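You operate a simulated robot arm through the tools that you are given. There is no shell and no other tool. Be economical: measure what you need, move in short steps, check, and stop when the job is done.

Carry out the task below with a simulated robot arm. There is one attempt and no reset: what you move stays moved.

TASK
Buff the VAC cap to satin at slow speed and stand it back on the black mat.
Fine: it rides in the blue nest; the other caps stay where they stand; the slide ends out and the buffer off.

It is judged by the outcome, as a careful person would: the job done as asked, and still so three seconds after it is handed in. It fails if anything else is knocked over, pushed out of place, dropped, spilled or broken.

THE ROBOT
A 6-joint arm with a two-finger parallel gripper, fixed in place. Base frame: the origin is at the foot of the arm, x ahead of it, y to its left, z up; the work surface is at about z = 0.88. Lengths are in m, angles in rad, forces in N, time in s.
With the tool pointing down near the work surface it reaches from about 0.24 to 0.64 m from the base axis. Its first joint turns from -1.152 to 1.152 rad. Payload 2.7 kg.
Tool frame: the origin (TCP) lies between the finger pads and is the grasp point; the fingertips stand 0.023 m ahead of it; z points along the fingers, y is the line along which they close. The gripper opens to 0.094 m. The fingers are 0.038 m wide and 0.01 m thick; the gripper's body (0.054 by 0.096 m) begins 0.039 m behind the TCP.
Orientation is that of the tool frame in the base frame, as a unit quaternion [x, y, z, w]. With the fingers straight down and closing along the base's y, the tool's x points along the base's -x, its y along +y and its z along -z.

THE INTERFACE
- The arm moves only by the tool send_rows. Its argument "moves" is one flat list of numbers, 7 for each row, row after row: the finger opening in m, from 0 to 0.094, then the shift along the tool's x, y, z in units of 500 mm (1.0 is 500 mm), then the turn, a rotation vector about the tool's x, y, z in units of 120 degrees (1.0 is 120 degrees). In form: [claw, x, y, z, rx, ry, rz, claw, x, y, z, rx, ry, rz, ...]. A call has 1 to 12 rows; each row is the pose to reach, as a shift and turn from the pose commanded when the call began, along the tool's axes at that moment. A call with a number of a shift or a turn outside -1 to 1 is refused whole. A row lasts 0.2 s, in which the tool goes at most 0.05 m and 0.15 rad; a call with a longer step from one row to the next is refused whole, and so is a gripper value outside its range. A pose out of reach is approached as far as the arm can. The call stops where the force on the tool passes 70 N (or 10 N more than at its start, if that is more) or the arm is blocked; 0.2 s more then pass. The fingers move at their own pace (about 0.045 m/s each) and stop on an object; they squeeze with about 24 N. The grip force told is the motor's: it shows also when the fingers shut on nothing. Time passes only in rows, and 0.2 s behind the last, so rows that repeat a pose let the fingers close. It gives the time, the measured TCP pose, the force on the tool (base axes), the opening and the grip force at its end, in the units of the frame above (readings bear some noise), and new pictures: "show" is both (left out), scene, wrist or none.
- Cameras (640 x 400 px; columns grow to the right, rows downward): "scene" is fixed at [0.0637, -0.4195, 1.4203]; the picture's right is [0.88, -0.47, 0.00], its down [-0.19, -0.36, -0.91] and it looks along [0.43, 0.80, -0.41] (base axes); focal length 359 px, centre (320, 200). "wrist" rides on the gripper at [-0.039, 0, -0.044] in the tool frame; the picture's right is [0.00, -1.00, 0.00], its down [0.97, 0.00, -0.24] and it looks along [0.24, 0.00, 0.97] (tool axes); focal length 218 px, centre (320, 200).
- pixel_to_xyz(camera, pixels): for up to 12 pixels [column, row] of the newest picture of that camera ("zoom" is the newest enlarged one), the place [x, y, z] in the base frame of the surface seen there, good to about 0.003 m. No time passes.
- zoom(camera, box): a new picture of the part [left, top, right, bottom] of that camera's present view, enlarged. No time passes.
- finish_job(): hands the job in; it is judged then, once.

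Work in short steps. Measure before you move; look again where a grasp or a placing could have gone wrong, and mend it. You have 80 turns and 120 pictures in all, the two below and enlarged ones among them. Open the gripper and draw the arm clear of the work before you hand the job in, unless the task says otherwise; then end with one line.

The tools are called after "Emit:" by a JSON object that holds its "op" and its "data". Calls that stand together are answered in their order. send_rows: Moves the arm, as the interface text tells. Its arguments: {"type":"object","properties":{"moves":{"type":"array"},"show":{"type":"string","enum":["both","scene","wrist","none"]}},"required":["moves"]} The other tools are called the same way: pixel_to_xyz (camera, pixels) gives the place of the surface under pixels of a picture; zoom (camera, box) takes an enlarged picture of a part of a camera's view; finish_job () hands the job in.

At the start:

```text
time: 0.0
ee_pos: [0.3626, 0.1228, 1.2017]
ee_rot: [0.0, 1.0, 0.0, 0.001]
force: [1.2, -0.8, -0.1]
opening: 0.0939
grasp_force: 0.0
```

scene: 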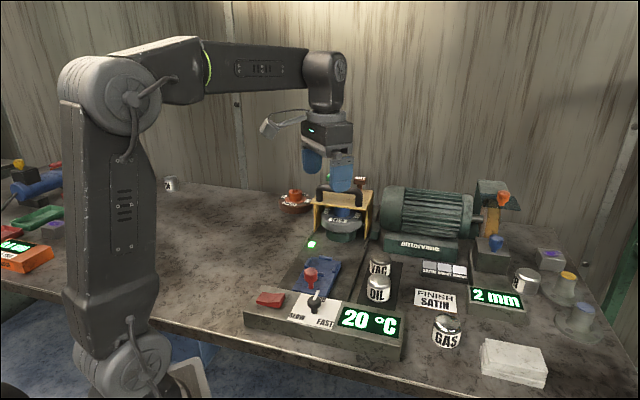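
wrist: 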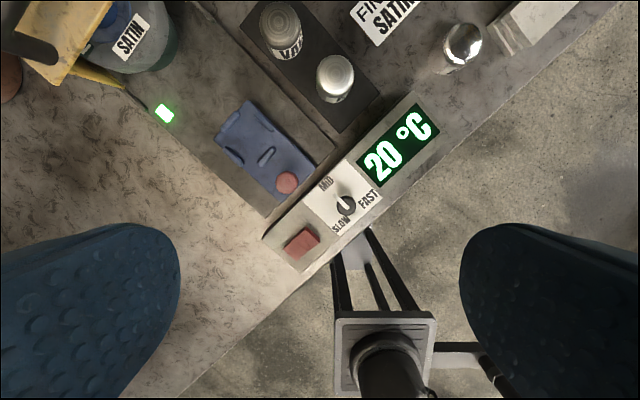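

I start by enlarging the work area to identify the caps, nest, knob, and switch.

Emit:
{"op": "zoom", "data": {"camera": "scene", "box": [230, 160, 430, 360]}}

Emit:
{"op": "zoom", "data": {"camera": "scene", "box": [400, 170, 620, 390]}}

Emit:
{"op": "zoom", "data": {"camera": "wrist", "box": [80, 0, 480, 280]}}

Emit:
{"op": "zoom", "data": {"camera": "scene", "box": [0, 140, 200, 290]}}

```text
2.00 times, centred on (330, 260) of scene
```

zoom: 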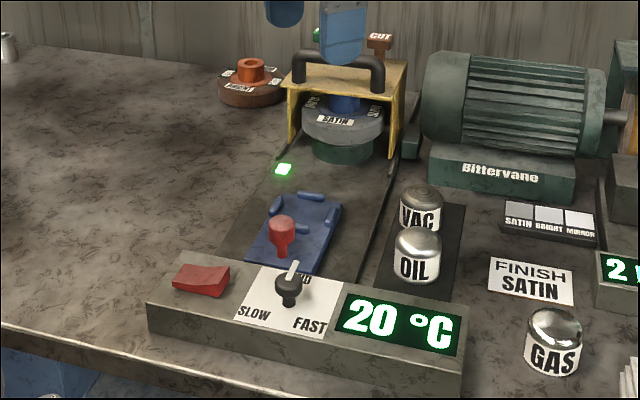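

```text
1.82 times, centred on (510, 280) of scene
```

zoom: 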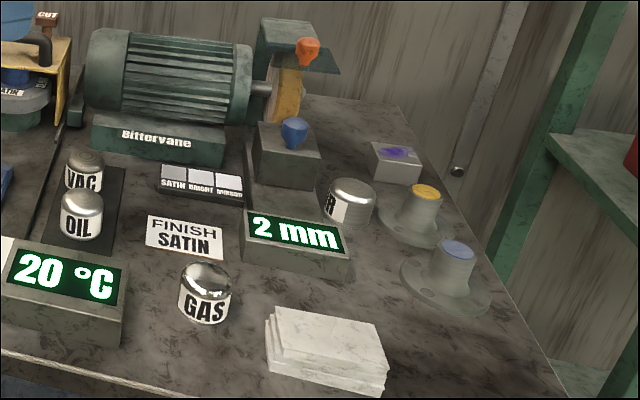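

```text
1.43 times, centred on (280, 140) of wrist
```

zoom: 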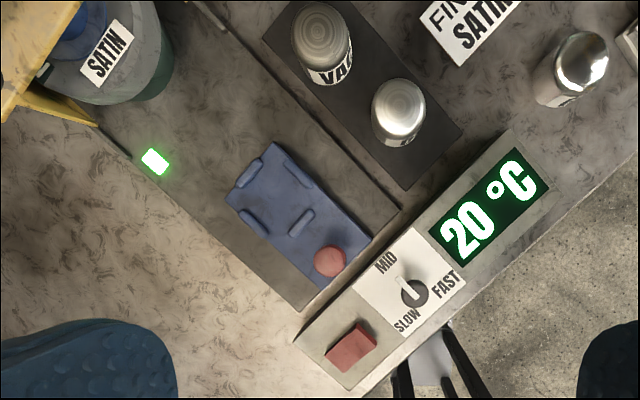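

```text
2.67 times, centred on (100, 215) of scene
```

zoom: 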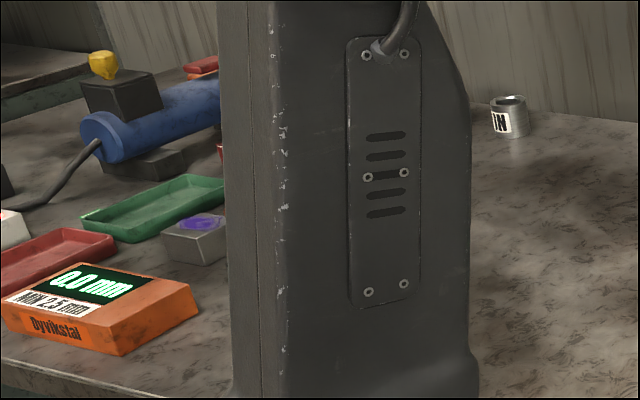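

I need closer views of the yellow guard area, the panel and the small knobs.

Emit:
{"op": "zoom", "data": {"camera": "scene", "box": [270, 165, 390, 250]}}

Emit:
{"op": "zoom", "data": {"camera": "scene", "box": [240, 250, 340, 340]}}

Emit:
{"op": "zoom", "data": {"camera": "wrist", "box": [0, 0, 200, 130]}}

Emit:
{"op": "zoom", "data": {"camera": "scene", "box": [440, 170, 540, 320]}}

Emit:
{"op": "zoom", "data": {"camera": "wrist", "box": [200, 90, 360, 270]}}

```text
4.71 times, centred on (330, 208) of scene
```

zoom: 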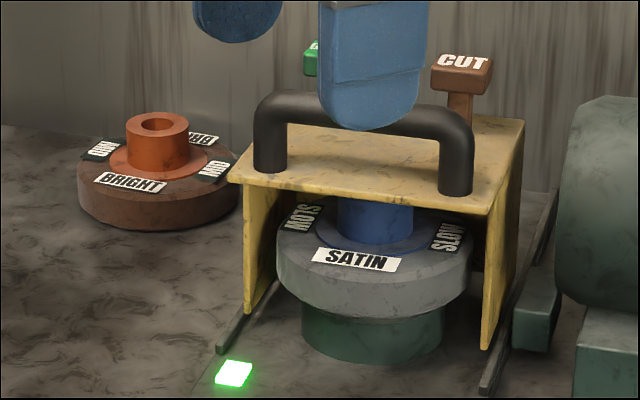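

```text
4.44 times, centred on (290, 295) of scene
```

zoom: 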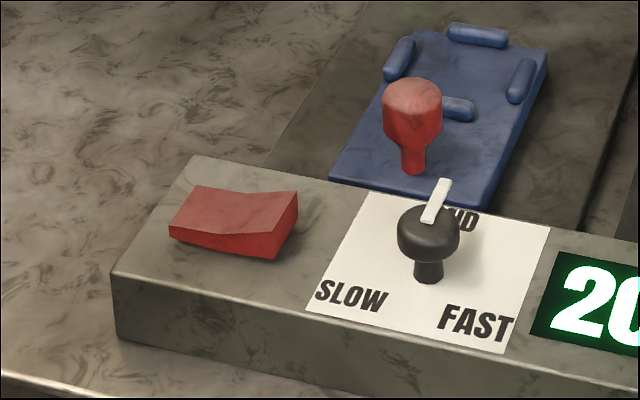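

```text
3.08 times, centred on (100, 65) of wrist
```

zoom: 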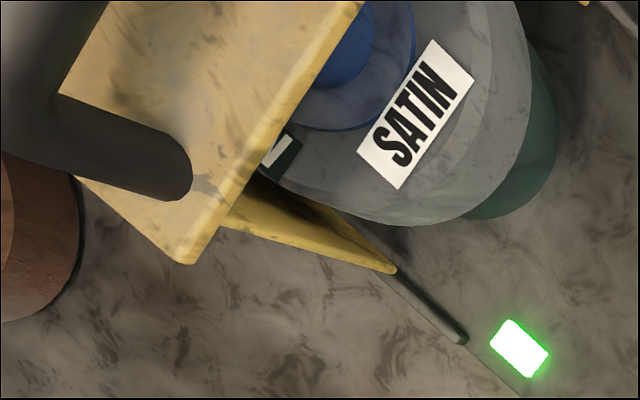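

```text
2.67 times, centred on (490, 245) of scene
```

zoom: 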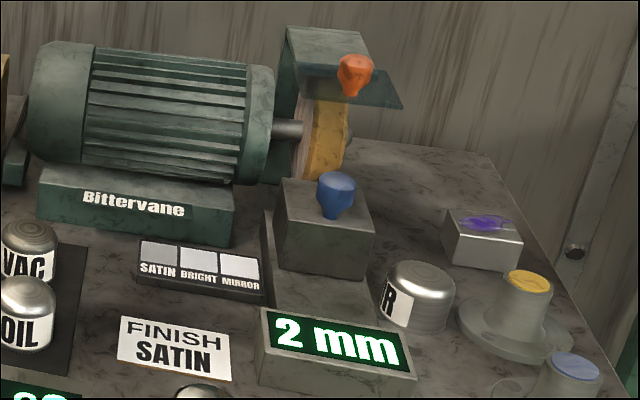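

```text
2.22 times, centred on (280, 180) of wrist
```

zoom: 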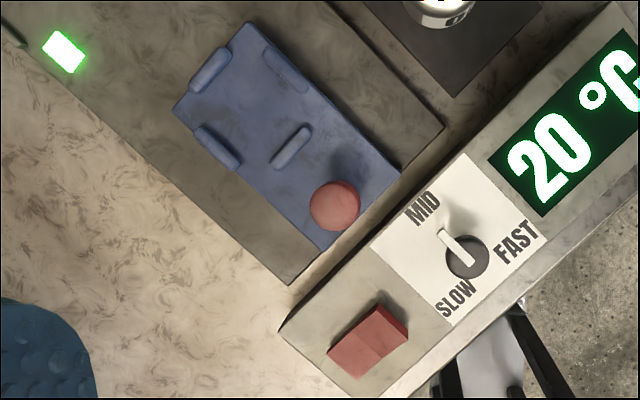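

Measuring the key things: the nest, red handle, knob, rocker, caps, mat and guard.

Emit:
{"op": "pixel_to_xyz", "data": {"camera": "wrist", "pixels": [[281, 32], [334, 78], [288, 182], [345, 205], [341, 193], [302, 243], [232, 122], [289, 130], [232, 157], [267, 157], [164, 113], [250, 101]]}}

Emit:
{"op": "pixel_to_xyz", "data": {"camera": "scene", "pixels": [[310, 273], [316, 297], [271, 298], [379, 262], [377, 282], [337, 212], [345, 185], [355, 181], [335, 229], [361, 178], [370, 258], [391, 302]]}}

Emit:
{"op": "pixel_to_xyz", "data": {"camera": "wrist", "pixels": [[215, 145], [248, 103], [313, 170], [280, 205], [330, 226], [365, 190], [299, 188], [250, 20], [378, 95], [343, 132], [140, 45], [185, 45]]}}

```text
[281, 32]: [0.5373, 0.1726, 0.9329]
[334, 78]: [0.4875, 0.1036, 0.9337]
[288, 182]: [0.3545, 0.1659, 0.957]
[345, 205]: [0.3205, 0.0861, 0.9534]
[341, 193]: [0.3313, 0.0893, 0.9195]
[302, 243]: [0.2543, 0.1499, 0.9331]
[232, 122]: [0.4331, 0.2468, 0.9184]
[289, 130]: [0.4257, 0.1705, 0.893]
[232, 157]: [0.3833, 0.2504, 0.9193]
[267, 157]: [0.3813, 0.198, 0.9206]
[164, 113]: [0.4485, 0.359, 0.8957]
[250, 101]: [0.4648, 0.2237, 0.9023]
```

```text
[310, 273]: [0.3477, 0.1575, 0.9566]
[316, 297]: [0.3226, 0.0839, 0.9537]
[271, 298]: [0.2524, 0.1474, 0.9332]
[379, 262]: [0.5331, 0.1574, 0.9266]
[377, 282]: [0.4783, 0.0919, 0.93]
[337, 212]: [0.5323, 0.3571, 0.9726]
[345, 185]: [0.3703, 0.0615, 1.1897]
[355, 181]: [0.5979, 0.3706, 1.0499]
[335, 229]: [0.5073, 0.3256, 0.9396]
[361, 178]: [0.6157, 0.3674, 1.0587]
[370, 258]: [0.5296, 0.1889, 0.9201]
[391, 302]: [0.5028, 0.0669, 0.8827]
```

```text
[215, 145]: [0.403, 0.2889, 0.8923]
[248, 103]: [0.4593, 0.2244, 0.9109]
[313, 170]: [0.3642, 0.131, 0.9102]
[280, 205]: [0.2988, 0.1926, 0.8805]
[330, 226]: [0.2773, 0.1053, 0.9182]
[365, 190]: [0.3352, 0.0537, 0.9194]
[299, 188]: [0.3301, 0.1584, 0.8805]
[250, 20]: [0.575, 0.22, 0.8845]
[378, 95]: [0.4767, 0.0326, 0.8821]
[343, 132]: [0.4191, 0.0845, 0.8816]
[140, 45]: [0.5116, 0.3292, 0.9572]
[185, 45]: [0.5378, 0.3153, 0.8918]
```

I move above the caps and nest for a closer top view.

Emit:
{"op": "send_rows", "data": {"moves": [0.094, -0.073, 0.04, 0.033, 0, 0, 0, 0.094, -0.147, 0.08, 0.067, 0, 0, 0, 0.094, -0.22, 0.12, 0.1, 0, 0, 0], "show": "both"}}

```text
time: 0.8
ee_pos: [0.4704, 0.1842, 1.1504]
ee_rot: [0.0, 1.0, 0.001, 0.001]
force: [0.3, 1.4, 0.1]
opening: 0.094
grasp_force: 0.1
```

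scene: 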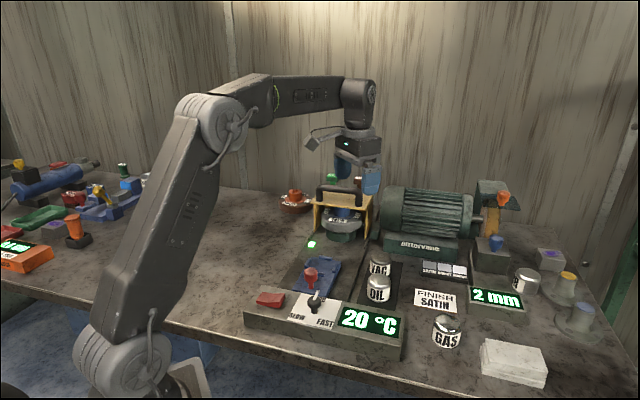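
wrist: 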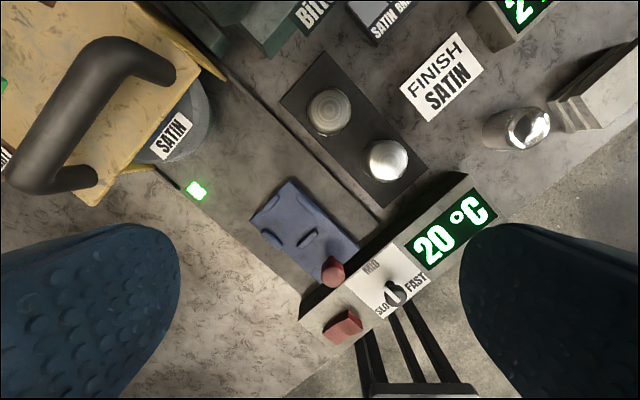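

Measuring details from the better top view.

Emit:
{"op": "zoom", "data": {"camera": "wrist", "box": [230, 160, 430, 350]}}

Emit:
{"op": "zoom", "data": {"camera": "wrist", "box": [0, 0, 280, 220]}}

Emit:
{"op": "pixel_to_xyz", "data": {"camera": "wrist", "pixels": [[318, 52], [280, 97], [392, 208], [429, 163], [329, 111], [388, 160], [308, 112], [350, 106], [322, 133], [270, 55], [300, 30], [333, 272]]}}

Emit:
{"op": "pixel_to_xyz", "data": {"camera": "wrist", "pixels": [[271, 238], [305, 208], [308, 238], [273, 207], [250, 217], [292, 179], [290, 218], [225, 78], [97, 205], [150, 65], [80, 180], [45, 110]]}}

```text
2.11 times, centred on (330, 255) of wrist
```

zoom: 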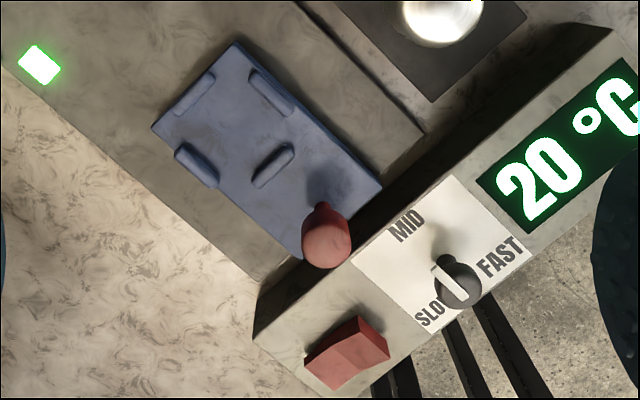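

```text
1.82 times, centred on (140, 110) of wrist
```

zoom: 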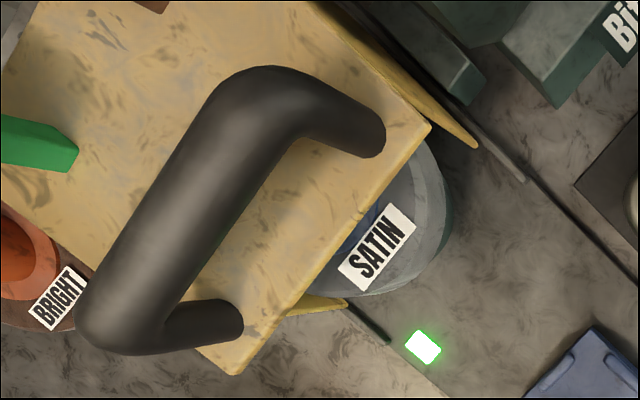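

```text
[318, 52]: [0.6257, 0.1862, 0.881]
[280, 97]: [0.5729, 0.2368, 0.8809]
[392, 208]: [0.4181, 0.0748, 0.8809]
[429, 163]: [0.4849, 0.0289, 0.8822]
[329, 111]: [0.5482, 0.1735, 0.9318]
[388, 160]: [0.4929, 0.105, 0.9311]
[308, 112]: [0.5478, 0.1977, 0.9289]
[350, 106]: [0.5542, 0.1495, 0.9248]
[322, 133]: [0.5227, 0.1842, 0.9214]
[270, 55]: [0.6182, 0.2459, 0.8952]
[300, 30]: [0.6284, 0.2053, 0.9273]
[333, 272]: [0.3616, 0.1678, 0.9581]
```

```text
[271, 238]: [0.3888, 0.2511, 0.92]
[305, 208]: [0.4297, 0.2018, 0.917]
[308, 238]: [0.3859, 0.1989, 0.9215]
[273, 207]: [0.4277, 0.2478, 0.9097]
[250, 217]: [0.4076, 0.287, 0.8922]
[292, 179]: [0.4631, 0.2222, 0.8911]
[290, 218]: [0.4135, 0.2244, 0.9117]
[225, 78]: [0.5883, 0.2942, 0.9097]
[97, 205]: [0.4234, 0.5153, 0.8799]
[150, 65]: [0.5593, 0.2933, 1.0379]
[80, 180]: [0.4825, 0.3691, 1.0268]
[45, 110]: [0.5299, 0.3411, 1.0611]
```

Measuring the knob dial labels and rocker geometry precisely.

Emit:
{"op": "zoom", "data": {"camera": "wrist", "box": [315, 245, 435, 345]}}

Emit:
{"op": "pixel_to_xyz", "data": {"camera": "wrist", "pixels": [[372, 267], [383, 309], [417, 282], [392, 291], [397, 295], [388, 284], [334, 333], [350, 318], [343, 325], [362, 283], [397, 318], [429, 277]]}}

Emit:
{"op": "zoom", "data": {"camera": "scene", "box": [250, 270, 350, 330]}}

Emit:
{"op": "pixel_to_xyz", "data": {"camera": "scene", "pixels": [[262, 298], [280, 301], [271, 293], [284, 294], [298, 316], [325, 323], [315, 312], [315, 302], [319, 292], [309, 303], [322, 303], [261, 302]]}}

```text
4.00 times, centred on (375, 295) of wrist
```

zoom: 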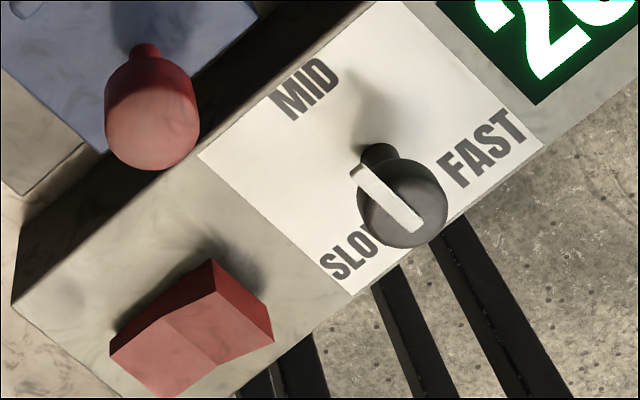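

```text
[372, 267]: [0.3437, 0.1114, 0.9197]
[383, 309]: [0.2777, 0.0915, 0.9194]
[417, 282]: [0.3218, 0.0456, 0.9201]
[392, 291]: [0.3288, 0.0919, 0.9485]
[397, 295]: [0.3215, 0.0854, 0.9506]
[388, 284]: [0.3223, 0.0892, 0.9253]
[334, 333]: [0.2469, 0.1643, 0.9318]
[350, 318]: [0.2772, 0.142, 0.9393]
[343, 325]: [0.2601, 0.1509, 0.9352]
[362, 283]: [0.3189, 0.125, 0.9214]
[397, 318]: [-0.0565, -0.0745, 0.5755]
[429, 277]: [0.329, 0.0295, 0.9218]
```

```text
6.40 times, centred on (300, 300) of scene
```

zoom: 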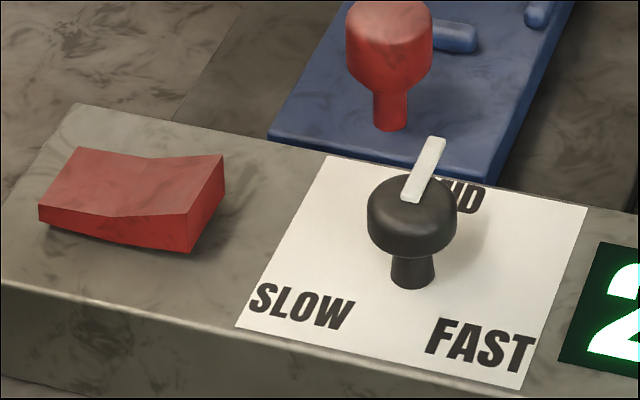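

```text
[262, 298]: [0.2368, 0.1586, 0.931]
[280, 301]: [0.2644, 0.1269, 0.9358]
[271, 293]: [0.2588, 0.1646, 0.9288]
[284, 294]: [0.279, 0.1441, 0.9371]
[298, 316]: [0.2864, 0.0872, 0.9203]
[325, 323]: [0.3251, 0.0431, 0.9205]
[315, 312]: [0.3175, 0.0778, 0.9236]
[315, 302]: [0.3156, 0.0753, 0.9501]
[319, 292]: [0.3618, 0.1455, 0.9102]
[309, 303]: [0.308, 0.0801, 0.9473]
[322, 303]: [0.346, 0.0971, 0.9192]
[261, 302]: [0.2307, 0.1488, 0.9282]
```

The knob points at MID (about 48°), and SLOW lies about 125° counter-clockwise from it. I go above the knob, turning the gripper −60° so the whole turn fits.

Emit:
{"op": "send_rows", "data": {"moves": [0.06, 0.043, -0.0284, 0.0286, 0, 0, 0.0714, 0.06, 0.086, -0.0569, 0.0571, 0, 0, 0.1429, 0.06, 0.1286, -0.0853, 0.0857, 0, 0, 0.2143, 0.06, 0.1714, -0.1137, 0.1143, 0, 0, 0.2857, 0.06, 0.2143, -0.1421, 0.1429, 0, 0, 0.3571, 0.06, 0.2571, -0.1706, 0.1714, 0, 0, 0.4286, 0.06, 0.3, -0.199, 0.2, 0, 0, 0.5, 0.06, 0.3, -0.199, 0.2, 0, 0, 0.5], "show": "both"}}

```text
time: 2.6
ee_pos: [0.3213, 0.0798, 1.0506]
ee_rot: [0.501, 0.866, -0.001, 0.001]
force: [-0.5, 0.4, 0.4]
opening: 0.06
grasp_force: 0.0
```

scene: 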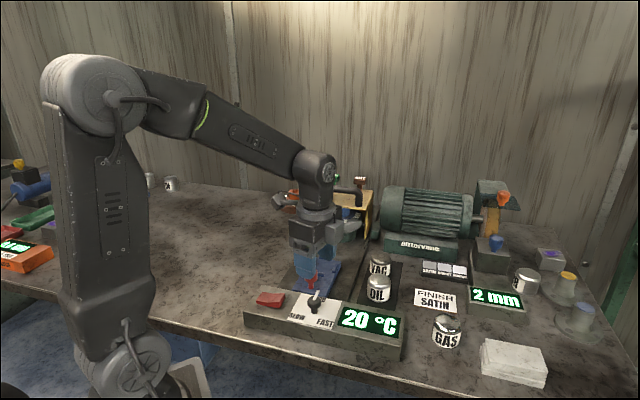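
wrist: 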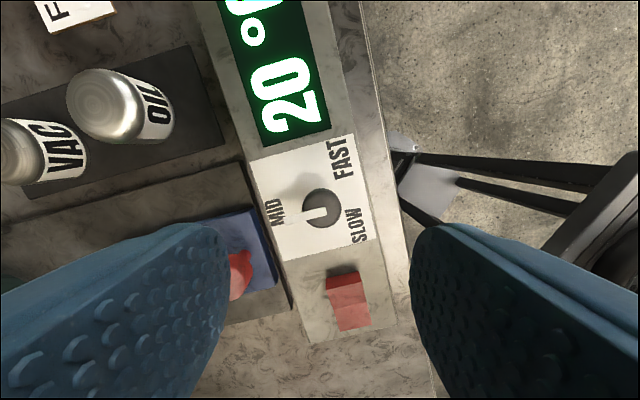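

The tool appears nearly above the knob (322,207); I verify.

Emit:
{"op": "pixel_to_xyz", "data": {"camera": "wrist", "pixels": [[322, 207], [304, 208], [341, 209], [322, 190], [322, 226], [312, 214], [240, 275]]}}

Emit:
{"op": "zoom", "data": {"camera": "wrist", "box": [240, 140, 400, 270]}}

```text
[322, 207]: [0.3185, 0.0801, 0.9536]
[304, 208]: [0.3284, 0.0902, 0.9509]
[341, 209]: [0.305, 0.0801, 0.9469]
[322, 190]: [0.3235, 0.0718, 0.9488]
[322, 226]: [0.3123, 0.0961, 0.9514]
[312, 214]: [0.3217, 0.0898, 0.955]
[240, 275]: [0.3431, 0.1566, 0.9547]
```

```text
3.08 times, centred on (320, 205) of wrist
```

zoom: 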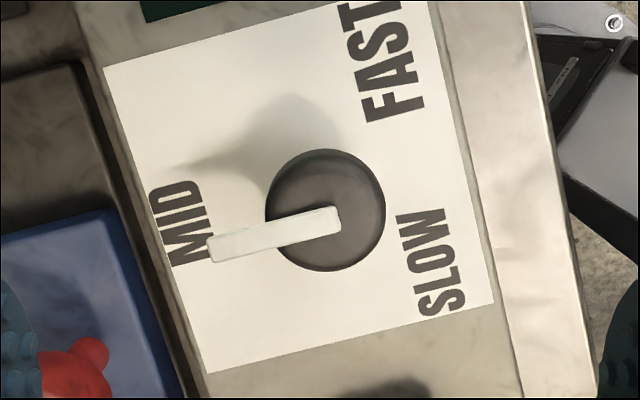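

The pointer overhangs the knob, so the fingers must close perpendicular to it. I turn a further −73° and recentre by about 5 mm.

Emit:
{"op": "send_rows", "data": {"moves": [0.06, 0.0106, -0.0016, 0, 0, 0, 0.0676, 0.06, 0.0106, -0.0016, 0, 0, 0, 0.1351, 0.06, 0.0106, -0.0016, 0, 0, 0, 0.2027, 0.06, 0.0106, -0.0016, 0, 0, 0, 0.2702, 0.06, 0.0106, -0.0016, 0, 0, 0, 0.3378, 0.06, 0.0106, -0.0016, 0, 0, 0, 0.4053, 0.06, 0.0106, -0.0016, 0, 0, 0, 0.4729, 0.06, 0.0106, -0.0016, 0, 0, 0, 0.5404, 0.06, 0.0106, -0.0016, 0, 0, 0, 0.608, 0.06, 0.0106, -0.0016, 0, 0, 0, 0.608], "show": "both"}}

```text
time: 4.8
ee_pos: [0.3193, 0.0864, 1.0514]
ee_rot: [0.918, 0.397, 0.0, 0.001]
force: [1.2, -0.7, 0.3]
opening: 0.0599
grasp_force: 0.1
```

scene: 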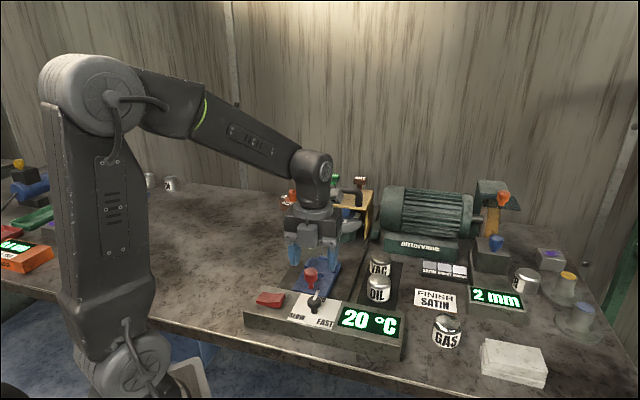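
wrist: 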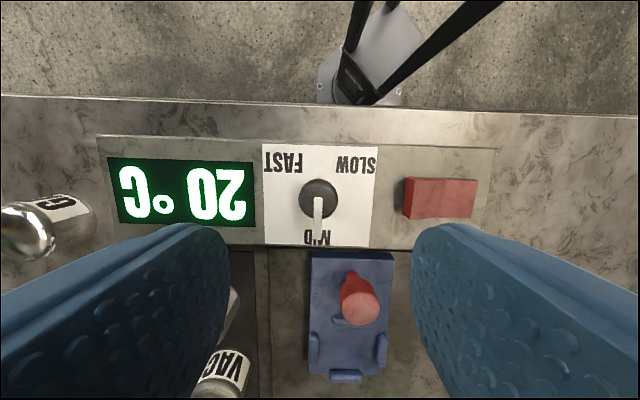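

Orientation works; pointer is perpendicular to the fingers. Checking the knob centre.

Emit:
{"op": "pixel_to_xyz", "data": {"camera": "wrist", "pixels": [[319, 190], [302, 199], [337, 199], [319, 183], [319, 205], [319, 218], [311, 198], [328, 198]]}}

Emit:
{"op": "zoom", "data": {"camera": "wrist", "box": [260, 140, 380, 260]}}

```text
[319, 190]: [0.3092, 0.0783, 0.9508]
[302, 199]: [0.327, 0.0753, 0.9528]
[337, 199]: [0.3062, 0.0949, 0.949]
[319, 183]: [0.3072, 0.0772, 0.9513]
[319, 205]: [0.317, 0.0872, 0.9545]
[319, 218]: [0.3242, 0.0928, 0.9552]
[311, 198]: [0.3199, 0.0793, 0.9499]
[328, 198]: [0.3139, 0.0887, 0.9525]
```

```text
3.33 times, centred on (320, 200) of wrist
```

zoom: 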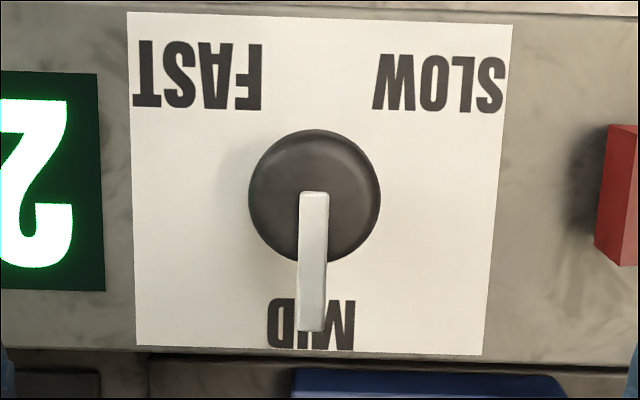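

Centring, descending to z≈0.952 and closing on the knob.

Emit:
{"op": "send_rows", "data": {"moves": [0.06, -0.0057, -0.002, 0.07, 0, 0, 0, 0.06, -0.0057, -0.002, 0.14, 0, 0, 0, 0.06, -0.0057, -0.002, 0.198, 0, 0, 0, 0.06, -0.0057, -0.002, 0.198, 0, 0, 0, 0.0, -0.0057, -0.002, 0.198, 0, 0, 0, 0.0, -0.0057, -0.002, 0.198, 0, 0, 0, 0.0, -0.0057, -0.002, 0.198, 0, 0, 0, 0.0, -0.0057, -0.002, 0.198, 0, 0, 0], "show": "both"}}

```text
time: 6.6
ee_pos: [0.3174, 0.0845, 0.9522]
ee_rot: [0.917, 0.4, 0.002, 0.002]
force: [36.3, -39.5, -23.5]
opening: 0.0275
grasp_force: 44.8
```

scene: 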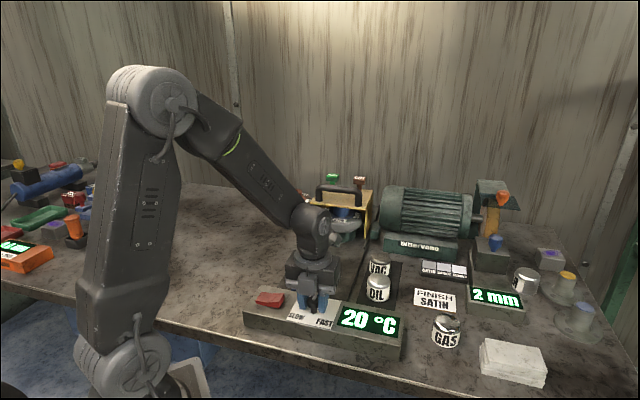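
wrist: 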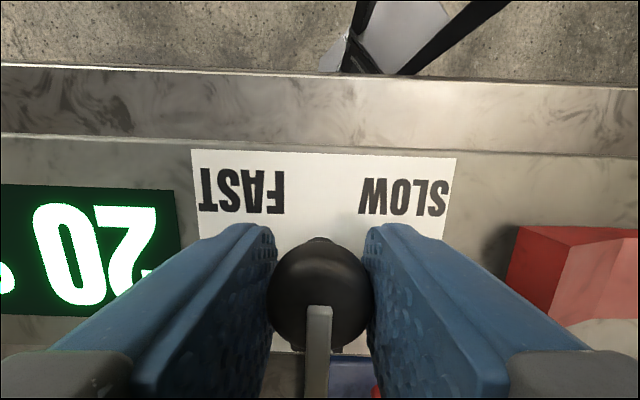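

Gripped (opening 27.5 mm) but a side force of ~53 N along tool +y shows me off-centre; I ease 2 mm that way.

Emit:
{"op": "send_rows", "data": {"moves": [0.0, 0, 0.004, 0, 0, 0, 0, 0.0, 0, 0.004, 0, 0, 0, 0], "show": "none"}}

```text
time: 7.2
ee_pos: [0.3176, 0.0846, 0.9517]
ee_rot: [0.917, 0.4, -0.001, 0.001]
force: [25.9, -23.9, -31.0]
opening: 0.0274
grasp_force: 44.3
```

Emit:
{"op": "send_rows", "data": {"moves": [0.0, 0, 0.004, 0.003, 0, 0, 0, 0.0, 0, 0.007, 0.004, 0, 0, 0, 0.0, 0, 0.007, 0.004, 0, 0, 0], "show": "none"}}

```text
time: 8.0
ee_pos: [0.3172, 0.0841, 0.9509]
ee_rot: [0.917, 0.399, 0.0, -0.001]
force: [-30.6, 21.1, 43.9]
opening: 0.0275
grasp_force: 45.2
```

Emit:
{"op": "send_rows", "data": {"moves": [0.0, 0, -0.0035, -0.0022, 0, 0, 0, 0.0, 0, -0.0035, -0.0022, 0, 0, 0, 0.0, 0, -0.0035, -0.0022, 0, 0, -0.06, 0.0, 0, -0.0035, -0.0022, 0, 0, -0.12, 0.0, 0, -0.0035, -0.0022, 0, 0, -0.18, 0.0, 0, -0.0035, -0.0022, 0, 0, -0.18], "show": "wrist"}}

```text
time: 9.4
ee_pos: [0.3177, 0.0848, 0.95]
ee_rot: [0.826, 0.564, 0.001, 0.0]
force: [-19.0, 29.6, 21.4]
opening: 0.0276
grasp_force: 45.3
```

wrist: 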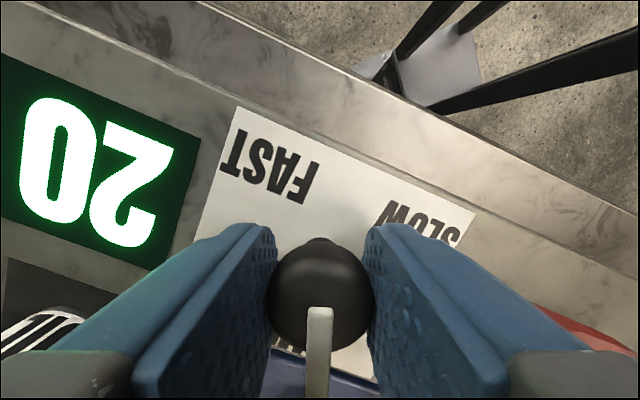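

The knob turns with the gripper. Continuing the turn with a small centring correction.

Emit:
{"op": "send_rows", "data": {"moves": [0.0, 0.002, -0.0025, -0.001, 0, 0, -0.06, 0.0, 0.002, -0.0025, -0.001, 0, 0, -0.12, 0.0, 0.002, -0.0025, -0.001, 0, 0, -0.18, 0.0, 0.002, -0.0025, -0.001, 0, 0, -0.24, 0.0, 0.002, -0.0025, -0.001, 0, 0, -0.3, 0.0, 0.002, -0.0025, -0.001, 0, 0, -0.36, 0.0, 0.002, -0.0025, -0.001, 0, 0, -0.36], "show": "wrist"}}

```text
time: 11.0
ee_pos: [0.3188, 0.0836, 0.9509]
ee_rot: [0.56, 0.829, -0.001, 0.0]
force: [13.2, 0.5, -32.4]
opening: 0.0274
grasp_force: 45.2
```

wrist: 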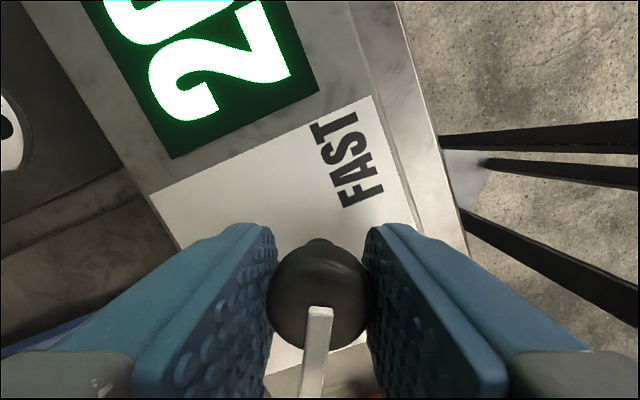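

Emit:
{"op": "send_rows", "data": {"moves": [0.0, 0, 0, 0.001, 0, 0, -0.06, 0.0, 0, 0, 0.001, 0, 0, -0.12, 0.0, 0, 0, 0.001, 0, 0, -0.18, 0.0, 0, 0, 0.001, 0, 0, -0.24, 0.0, 0, 0, 0.001, 0, 0, -0.3, 0.0, 0, 0, 0.001, 0, 0, -0.36, 0.0, 0, 0, 0.001, 0, 0, -0.42, 0.0, 0, 0, 0.001, 0, 0, -0.42], "show": "both"}}

```text
time: 12.8
ee_pos: [0.3191, 0.0843, 0.9514]
ee_rot: [0.154, 0.988, 0.001, 0.0]
force: [1.8, 0.5, 5.7]
opening: 0.0275
grasp_force: 44.7
```

scene: 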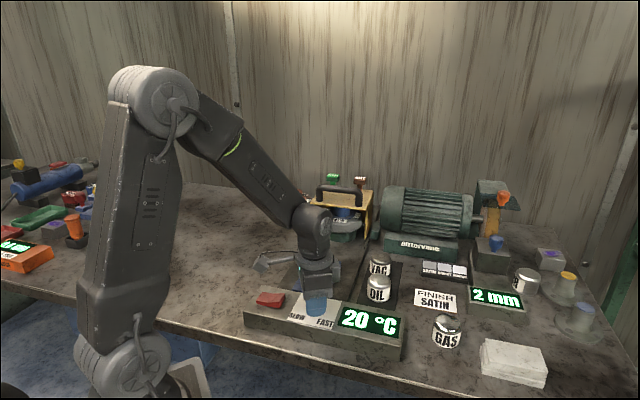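
wrist: 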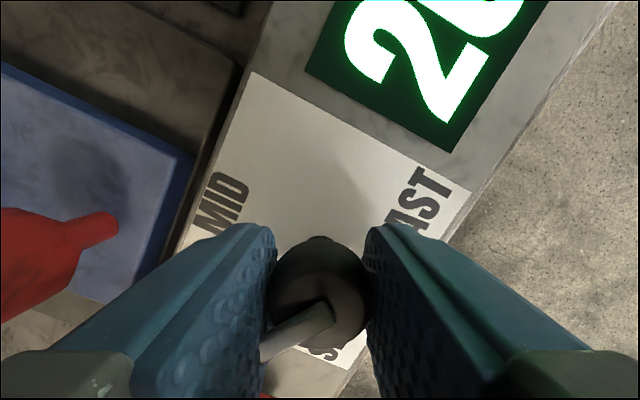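

The knob has slipped in the fingers, perhaps at an end stop. I open, lift and look.

Emit:
{"op": "send_rows", "data": {"moves": [0.06, 0, 0, 0, 0, 0, 0, 0.06, 0, 0, 0, 0, 0, 0, 0.06, 0, 0, 0, 0, 0, 0, 0.06, 0, 0, -0.08, 0, 0, 0, 0.06, 0, 0, -0.16, 0, 0, 0, 0.06, 0, 0, -0.24, 0, 0, 0, 0.06, 0, 0, -0.24, 0, 0, 0], "show": "both"}}

Emit:
{"op": "zoom", "data": {"camera": "wrist", "box": [240, 120, 400, 270]}}

Emit:
{"op": "zoom", "data": {"camera": "scene", "box": [250, 250, 370, 340]}}

```text
time: 14.4
ee_pos: [0.3169, 0.0847, 1.0749]
ee_rot: [0.155, 0.988, 0.0, 0.0]
force: [-0.3, 0.9, 0.4]
opening: 0.0599
grasp_force: 0.1
```

scene: 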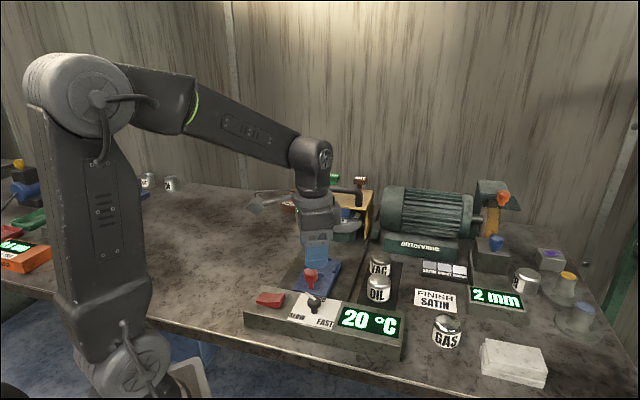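
wrist: 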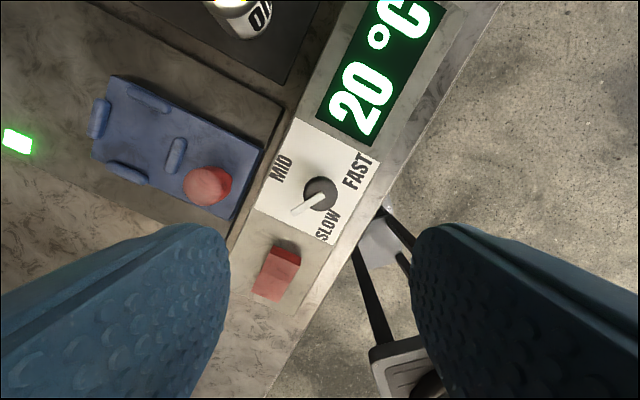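

```text
2.67 times, centred on (320, 195) of wrist
```

zoom: 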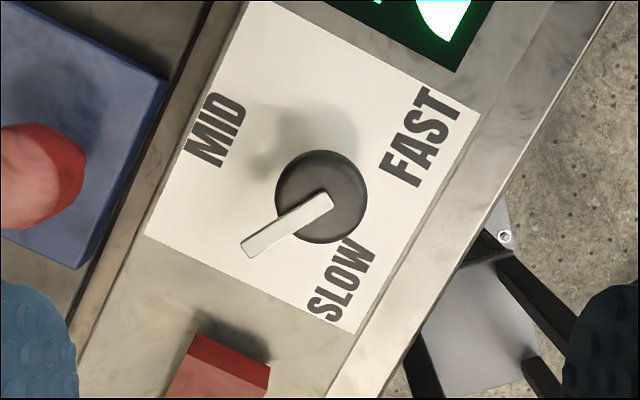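

```text
4.44 times, centred on (310, 295) of scene
```

zoom: 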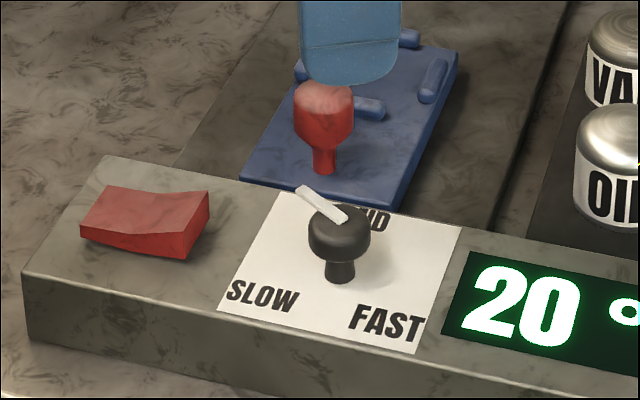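

The pointer stopped at about 103° (57° from MID, toward SLOW) and would not go further while the fingers slipped 50°: that is the end stop at SLOW. Next I go over the VAC cap, turning the fingers to close parallel to the panel.

Emit:
{"op": "send_rows", "data": {"moves": [0.094, -0.027, 0.022, 0, 0, 0, 0.0686, 0.094, -0.054, 0.044, 0, 0, 0, 0.1373, 0.094, -0.081, 0.066, 0, 0, 0, 0.2059, 0.094, -0.108, 0.088, 0, 0, 0, 0.2746, 0.094, -0.135, 0.11, 0, 0, 0, 0.3432, 0.094, -0.162, 0.132, 0, 0, 0, 0.4119, 0.094, -0.19, 0.154, 0, 0, 0, 0.4805, 0.094, -0.217, 0.175, 0, 0, 0, 0.549, 0.094, -0.244, 0.197, 0, 0, 0, 0.6178, 0.094, -0.271, 0.219, 0, 0, 0, 0.6864, 0.094, -0.298, 0.241, 0, 0, 0, 0.755, 0.094, -0.325, 0.263, 0, 0, 0, 0.8237], "show": "none"}}

```text
time: 17.0
ee_pos: [0.5125, 0.1613, 1.0725]
ee_rot: [0.852, 0.524, 0.001, 0.001]
force: [0.2, -0.5, -0.4]
opening: 0.094
grasp_force: 0.1
```

Emit:
{"op": "send_rows", "data": {"moves": [0.094, 0.025, 0.0235, 0.02, 0, 0, 0.068, 0.094, 0.05, 0.047, 0.04, 0, 0, 0.136, 0.094, 0.05, 0.047, 0.04, 0, 0, 0.136], "show": "both"}}

```text
time: 17.8
ee_pos: [0.5447, 0.1717, 1.0528]
ee_rot: [0.917, 0.399, 0.001, 0.0]
force: [0.2, -0.5, -0.1]
opening: 0.0941
grasp_force: 0.0
```

scene: 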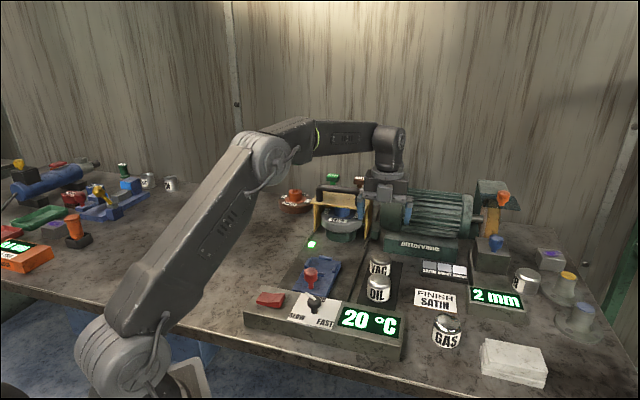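
wrist: 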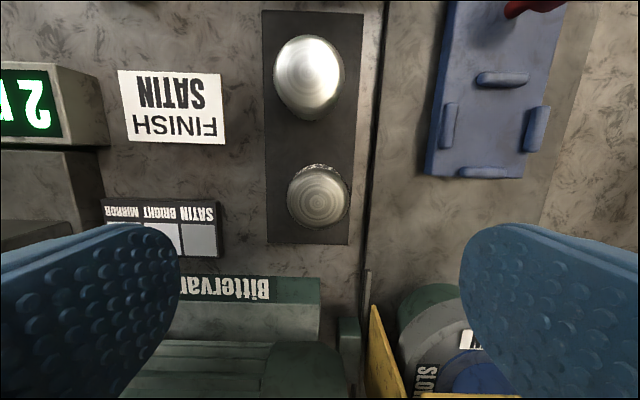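

The VAC cap (318,196) lies right under the tool, fingers clear. Descend to z≈0.920 and close.

Emit:
{"op": "send_rows", "data": {"moves": [0.094, 0, -0.001, 0.09, 0, 0, 0, 0.094, 0, -0.001, 0.18, 0, 0, 0, 0.094, 0, -0.001, 0.23, 0, 0, 0, 0.094, 0, -0.001, 0.2656, 0, 0, 0, 0.094, 0, -0.001, 0.2656, 0, 0, 0, 0.0, 0, -0.001, 0.2656, 0, 0, 0, 0.0, 0, -0.001, 0.2656, 0, 0, 0, 0.0, 0, -0.001, 0.2656, 0, 0, 0, 0.0, 0, -0.001, 0.2656, 0, 0, 0, 0.0, 0, -0.001, 0.2656, 0, 0, 0], "show": "both"}}

```text
time: 18.8
ee_pos: [0.5475, 0.1728, 0.9352]
ee_rot: [0.915, 0.404, 0.012, 0.001]
force: [-40.4, -18.8, 14.7]
opening: 0.0939
grasp_force: 0.0
stopped in row 5: the force on the tool passed its limit (the readings are from after the stop); the commanded pose is now the measured one
```

scene: 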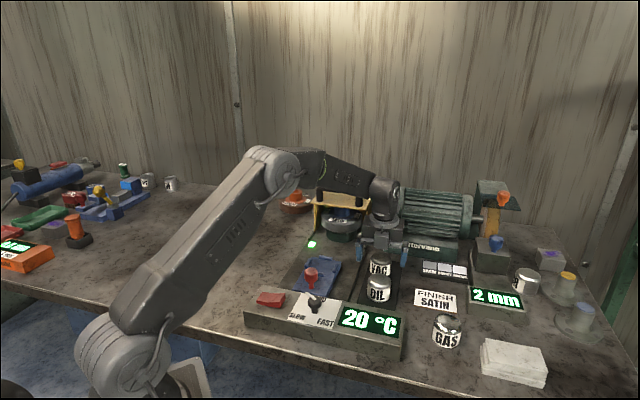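
wrist: 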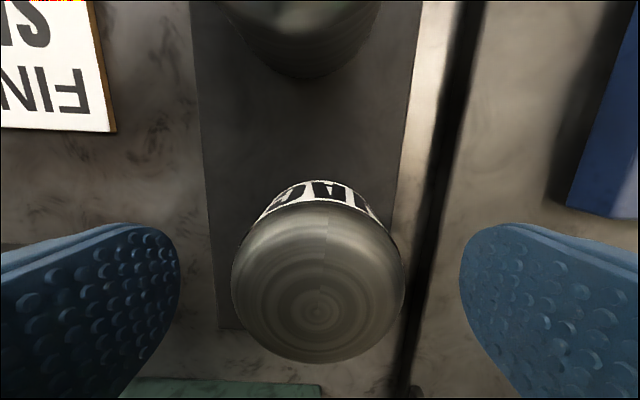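

Something touched (force −x, away from the motor) at z=0.935: my wrist probably met the motor. I lift straight back out and measure the motor.

Emit:
{"op": "send_rows", "data": {"moves": [0.094, -0.008, 0, -0.04, 0, 0, 0, 0.094, -0.01, 0, -0.1, 0, 0, 0, 0.094, -0.06, 0, -0.18, 0, 0, 0, 0.094, -0.12, 0, -0.26, 0, 0, 0, 0.094, -0.12, 0, -0.26, 0, 0, 0], "show": "both"}}

Emit:
{"op": "zoom", "data": {"camera": "scene", "box": [330, 170, 480, 290]}}

Emit:
{"op": "pixel_to_xyz", "data": {"camera": "scene", "pixels": [[388, 215], [400, 200], [430, 195], [400, 225], [430, 225], [382, 248], [410, 235], [450, 243], [365, 243], [376, 268], [379, 264], [378, 286]]}}

```text
time: 20.0
ee_pos: [0.5047, 0.1288, 1.0625]
ee_rot: [0.915, 0.402, 0.013, 0.0]
force: [1.0, 0.3, 0.0]
opening: 0.094
grasp_force: 0.1
```

scene: 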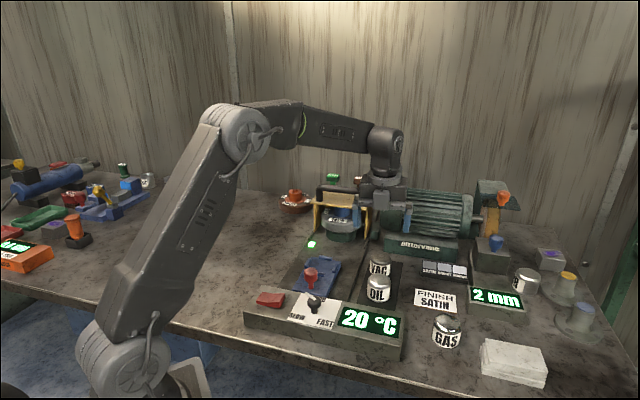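
wrist: 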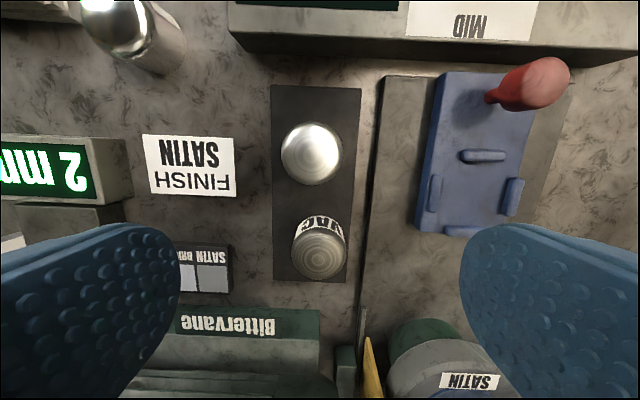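

```text
3.33 times, centred on (405, 230) of scene
```

zoom: 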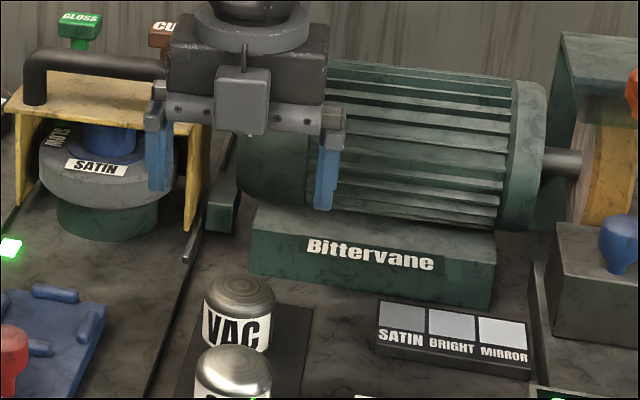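

```text
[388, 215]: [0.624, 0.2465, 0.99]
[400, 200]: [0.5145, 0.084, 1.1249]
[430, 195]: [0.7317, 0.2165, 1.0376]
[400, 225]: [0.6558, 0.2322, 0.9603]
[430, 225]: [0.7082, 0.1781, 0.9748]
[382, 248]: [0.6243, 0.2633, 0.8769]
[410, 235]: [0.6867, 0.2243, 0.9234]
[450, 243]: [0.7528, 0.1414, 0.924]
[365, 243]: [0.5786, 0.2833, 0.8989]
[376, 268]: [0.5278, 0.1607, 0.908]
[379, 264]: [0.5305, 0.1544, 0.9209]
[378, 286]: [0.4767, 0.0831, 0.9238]
```

Emit:
{"op": "pixel_to_xyz", "data": {"camera": "wrist", "pixels": [[319, 256], [250, 312], [300, 336], [200, 340], [310, 355], [250, 365], [200, 375], [280, 380], [345, 350], [312, 155], [320, 378], [305, 372]]}}

Emit:
{"op": "zoom", "data": {"camera": "wrist", "box": [130, 200, 430, 400]}}

```text
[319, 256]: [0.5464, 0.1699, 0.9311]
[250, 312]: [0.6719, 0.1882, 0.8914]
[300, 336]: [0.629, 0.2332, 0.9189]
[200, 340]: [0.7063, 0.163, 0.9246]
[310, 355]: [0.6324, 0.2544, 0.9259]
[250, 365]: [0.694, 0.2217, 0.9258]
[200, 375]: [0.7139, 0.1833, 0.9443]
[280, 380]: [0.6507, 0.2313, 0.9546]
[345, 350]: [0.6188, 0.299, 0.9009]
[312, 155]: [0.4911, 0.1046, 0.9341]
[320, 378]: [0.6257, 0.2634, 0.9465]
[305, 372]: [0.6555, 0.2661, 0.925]
```

```text
2.00 times, centred on (280, 300) of wrist
```

zoom: 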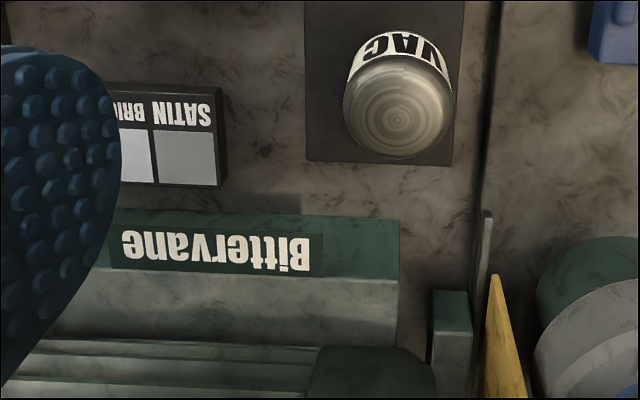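

The motor itself is 0.10 m away, so it was the loop on the gripper's tool +x side (≈0.1 m out, 0.1 m above TCP) that met it. I'll straighten the slight tilt and turn to +47° so the loop points away from the motor.

Emit:
{"op": "send_rows", "data": {"moves": [0.094, 0, 0, -0.02, 0.005, -0.0114, 0, 0.094, 0, 0, -0.02, 0.005, -0.0114, 0], "show": "none"}}

Emit:
{"op": "send_rows", "data": {"moves": [0.094, 0, 0, 0, 0, 0, -0.07, 0.094, 0, 0, 0, 0, 0, -0.14, 0.094, 0, 0, 0, 0, 0, -0.21, 0.094, 0, 0, 0, 0, 0, -0.28, 0.094, 0, 0, 0, 0, 0, -0.35, 0.094, 0, 0, 0, 0, 0, -0.42, 0.094, 0, 0, 0, 0, 0, -0.49, 0.094, 0, 0, 0, 0, 0, -0.56, 0.094, 0, 0, 0, 0, 0, -0.63, 0.094, 0, 0, 0, 0, 0, -0.7, 0.094, 0, 0, 0, 0, 0, -0.77, 0.094, 0, 0, 0, 0, 0, -0.84], "show": "none"}}

Emit:
{"op": "send_rows", "data": {"moves": [0.094, 0, 0, 0, 0, 0, -0.07, 0.094, 0, 0, 0, 0, 0, -0.14, 0.094, 0, 0, 0, 0, 0, -0.21, 0.094, 0, 0, 0, 0, 0, -0.28, 0.094, 0, 0, 0, 0, 0, -0.35, 0.094, 0, 0, 0, 0, 0, -0.42, 0.094, 0, 0, 0, 0, 0, -0.49, 0.094, 0, 0, 0, 0, 0, -0.56, 0.094, 0, 0, 0, 0, 0, -0.63, 0.094, 0, 0, 0, 0, 0, -0.66, 0.094, 0, 0, 0, 0, 0, -0.66], "show": "both"}}

```text
time: 20.6
ee_pos: [0.5052, 0.1287, 1.073]
ee_rot: [0.915, 0.403, -0.001, 0.001]
force: [-0.3, 0.4, 0.0]
opening: 0.0941
grasp_force: 0.0
```

```text
time: 23.2
ee_pos: [0.5048, 0.1281, 1.0733]
ee_rot: [0.272, 0.962, -0.001, -0.001]
force: [-0.6, -0.3, 0.2]
opening: 0.0941
grasp_force: 0.1
```

```text
time: 25.6
ee_pos: [0.5063, 0.1284, 1.0733]
ee_rot: [-0.404, 0.915, 0.0, -0.001]
force: [-0.1, 0.0, 0.4]
opening: 0.0943
grasp_force: 0.0
```

scene: 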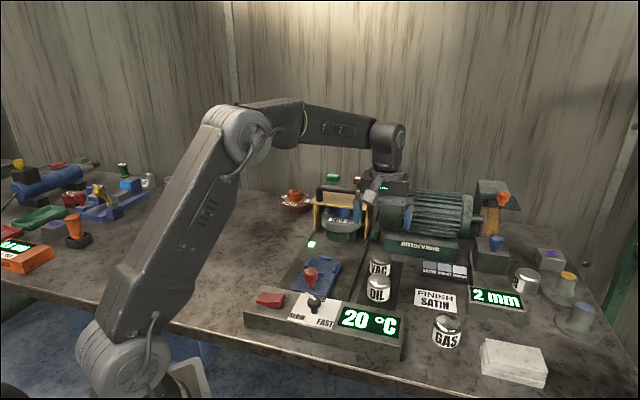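
wrist: 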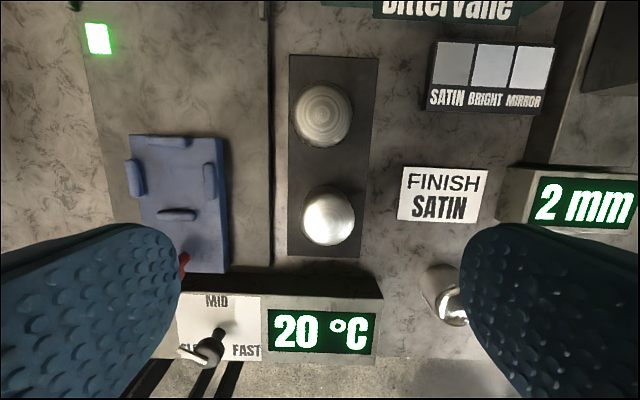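

Emit:
{"op": "zoom", "data": {"camera": "scene", "box": [320, 100, 470, 250]}}

Emit:
{"op": "pixel_to_xyz", "data": {"camera": "wrist", "pixels": [[322, 115], [328, 216]]}}

```text
2.67 times, centred on (395, 175) of scene
```

zoom: 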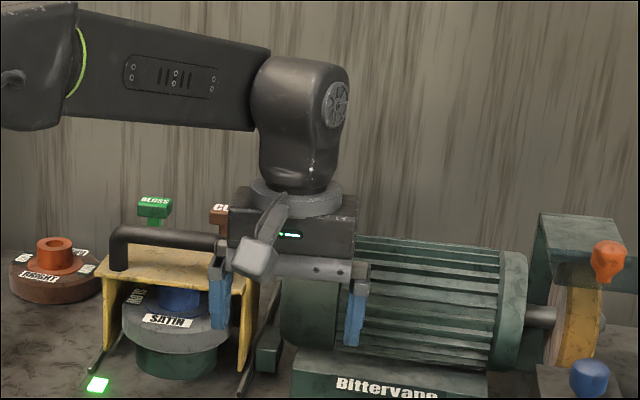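

```text
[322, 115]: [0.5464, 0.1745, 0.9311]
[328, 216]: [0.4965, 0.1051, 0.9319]
```

The loop now points toward the operator. Move over the cap (0.546,0.173), and come down partway.

Emit:
{"op": "send_rows", "data": {"moves": [0.094, -0.06, -0.001, 0, 0, 0, 0, 0.094, -0.1205, -0.001, 0.05, 0, 0, 0, 0.094, -0.1205, -0.001, 0.13, 0, 0, 0, 0.094, -0.1205, -0.001, 0.2, 0, 0, 0, 0.094, -0.1205, -0.001, 0.2, 0, 0, 0], "show": "both"}}

```text
time: 26.8
ee_pos: [0.5469, 0.1743, 0.9729]
ee_rot: [-0.402, 0.916, 0.0, -0.001]
force: [-0.5, -0.5, 0.2]
opening: 0.0939
grasp_force: 0.0
```

scene: 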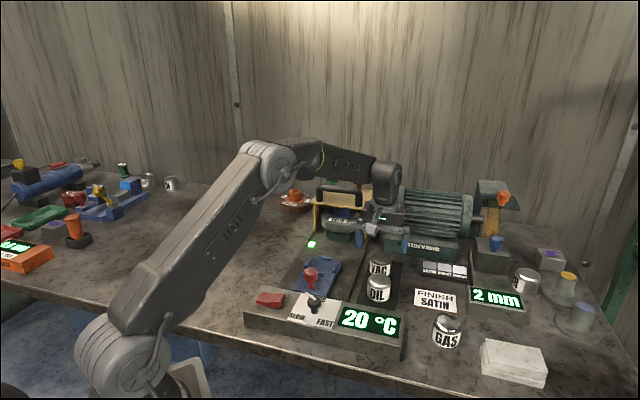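
wrist: 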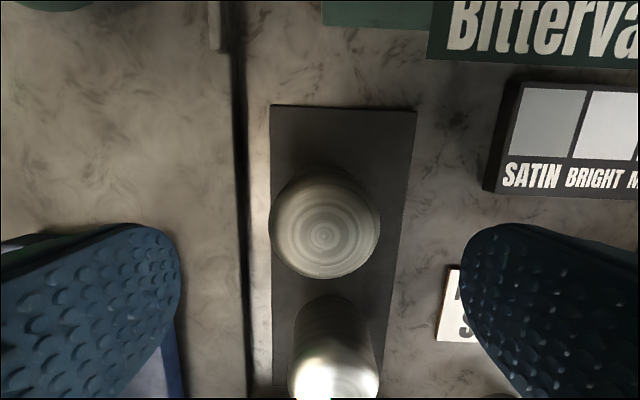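

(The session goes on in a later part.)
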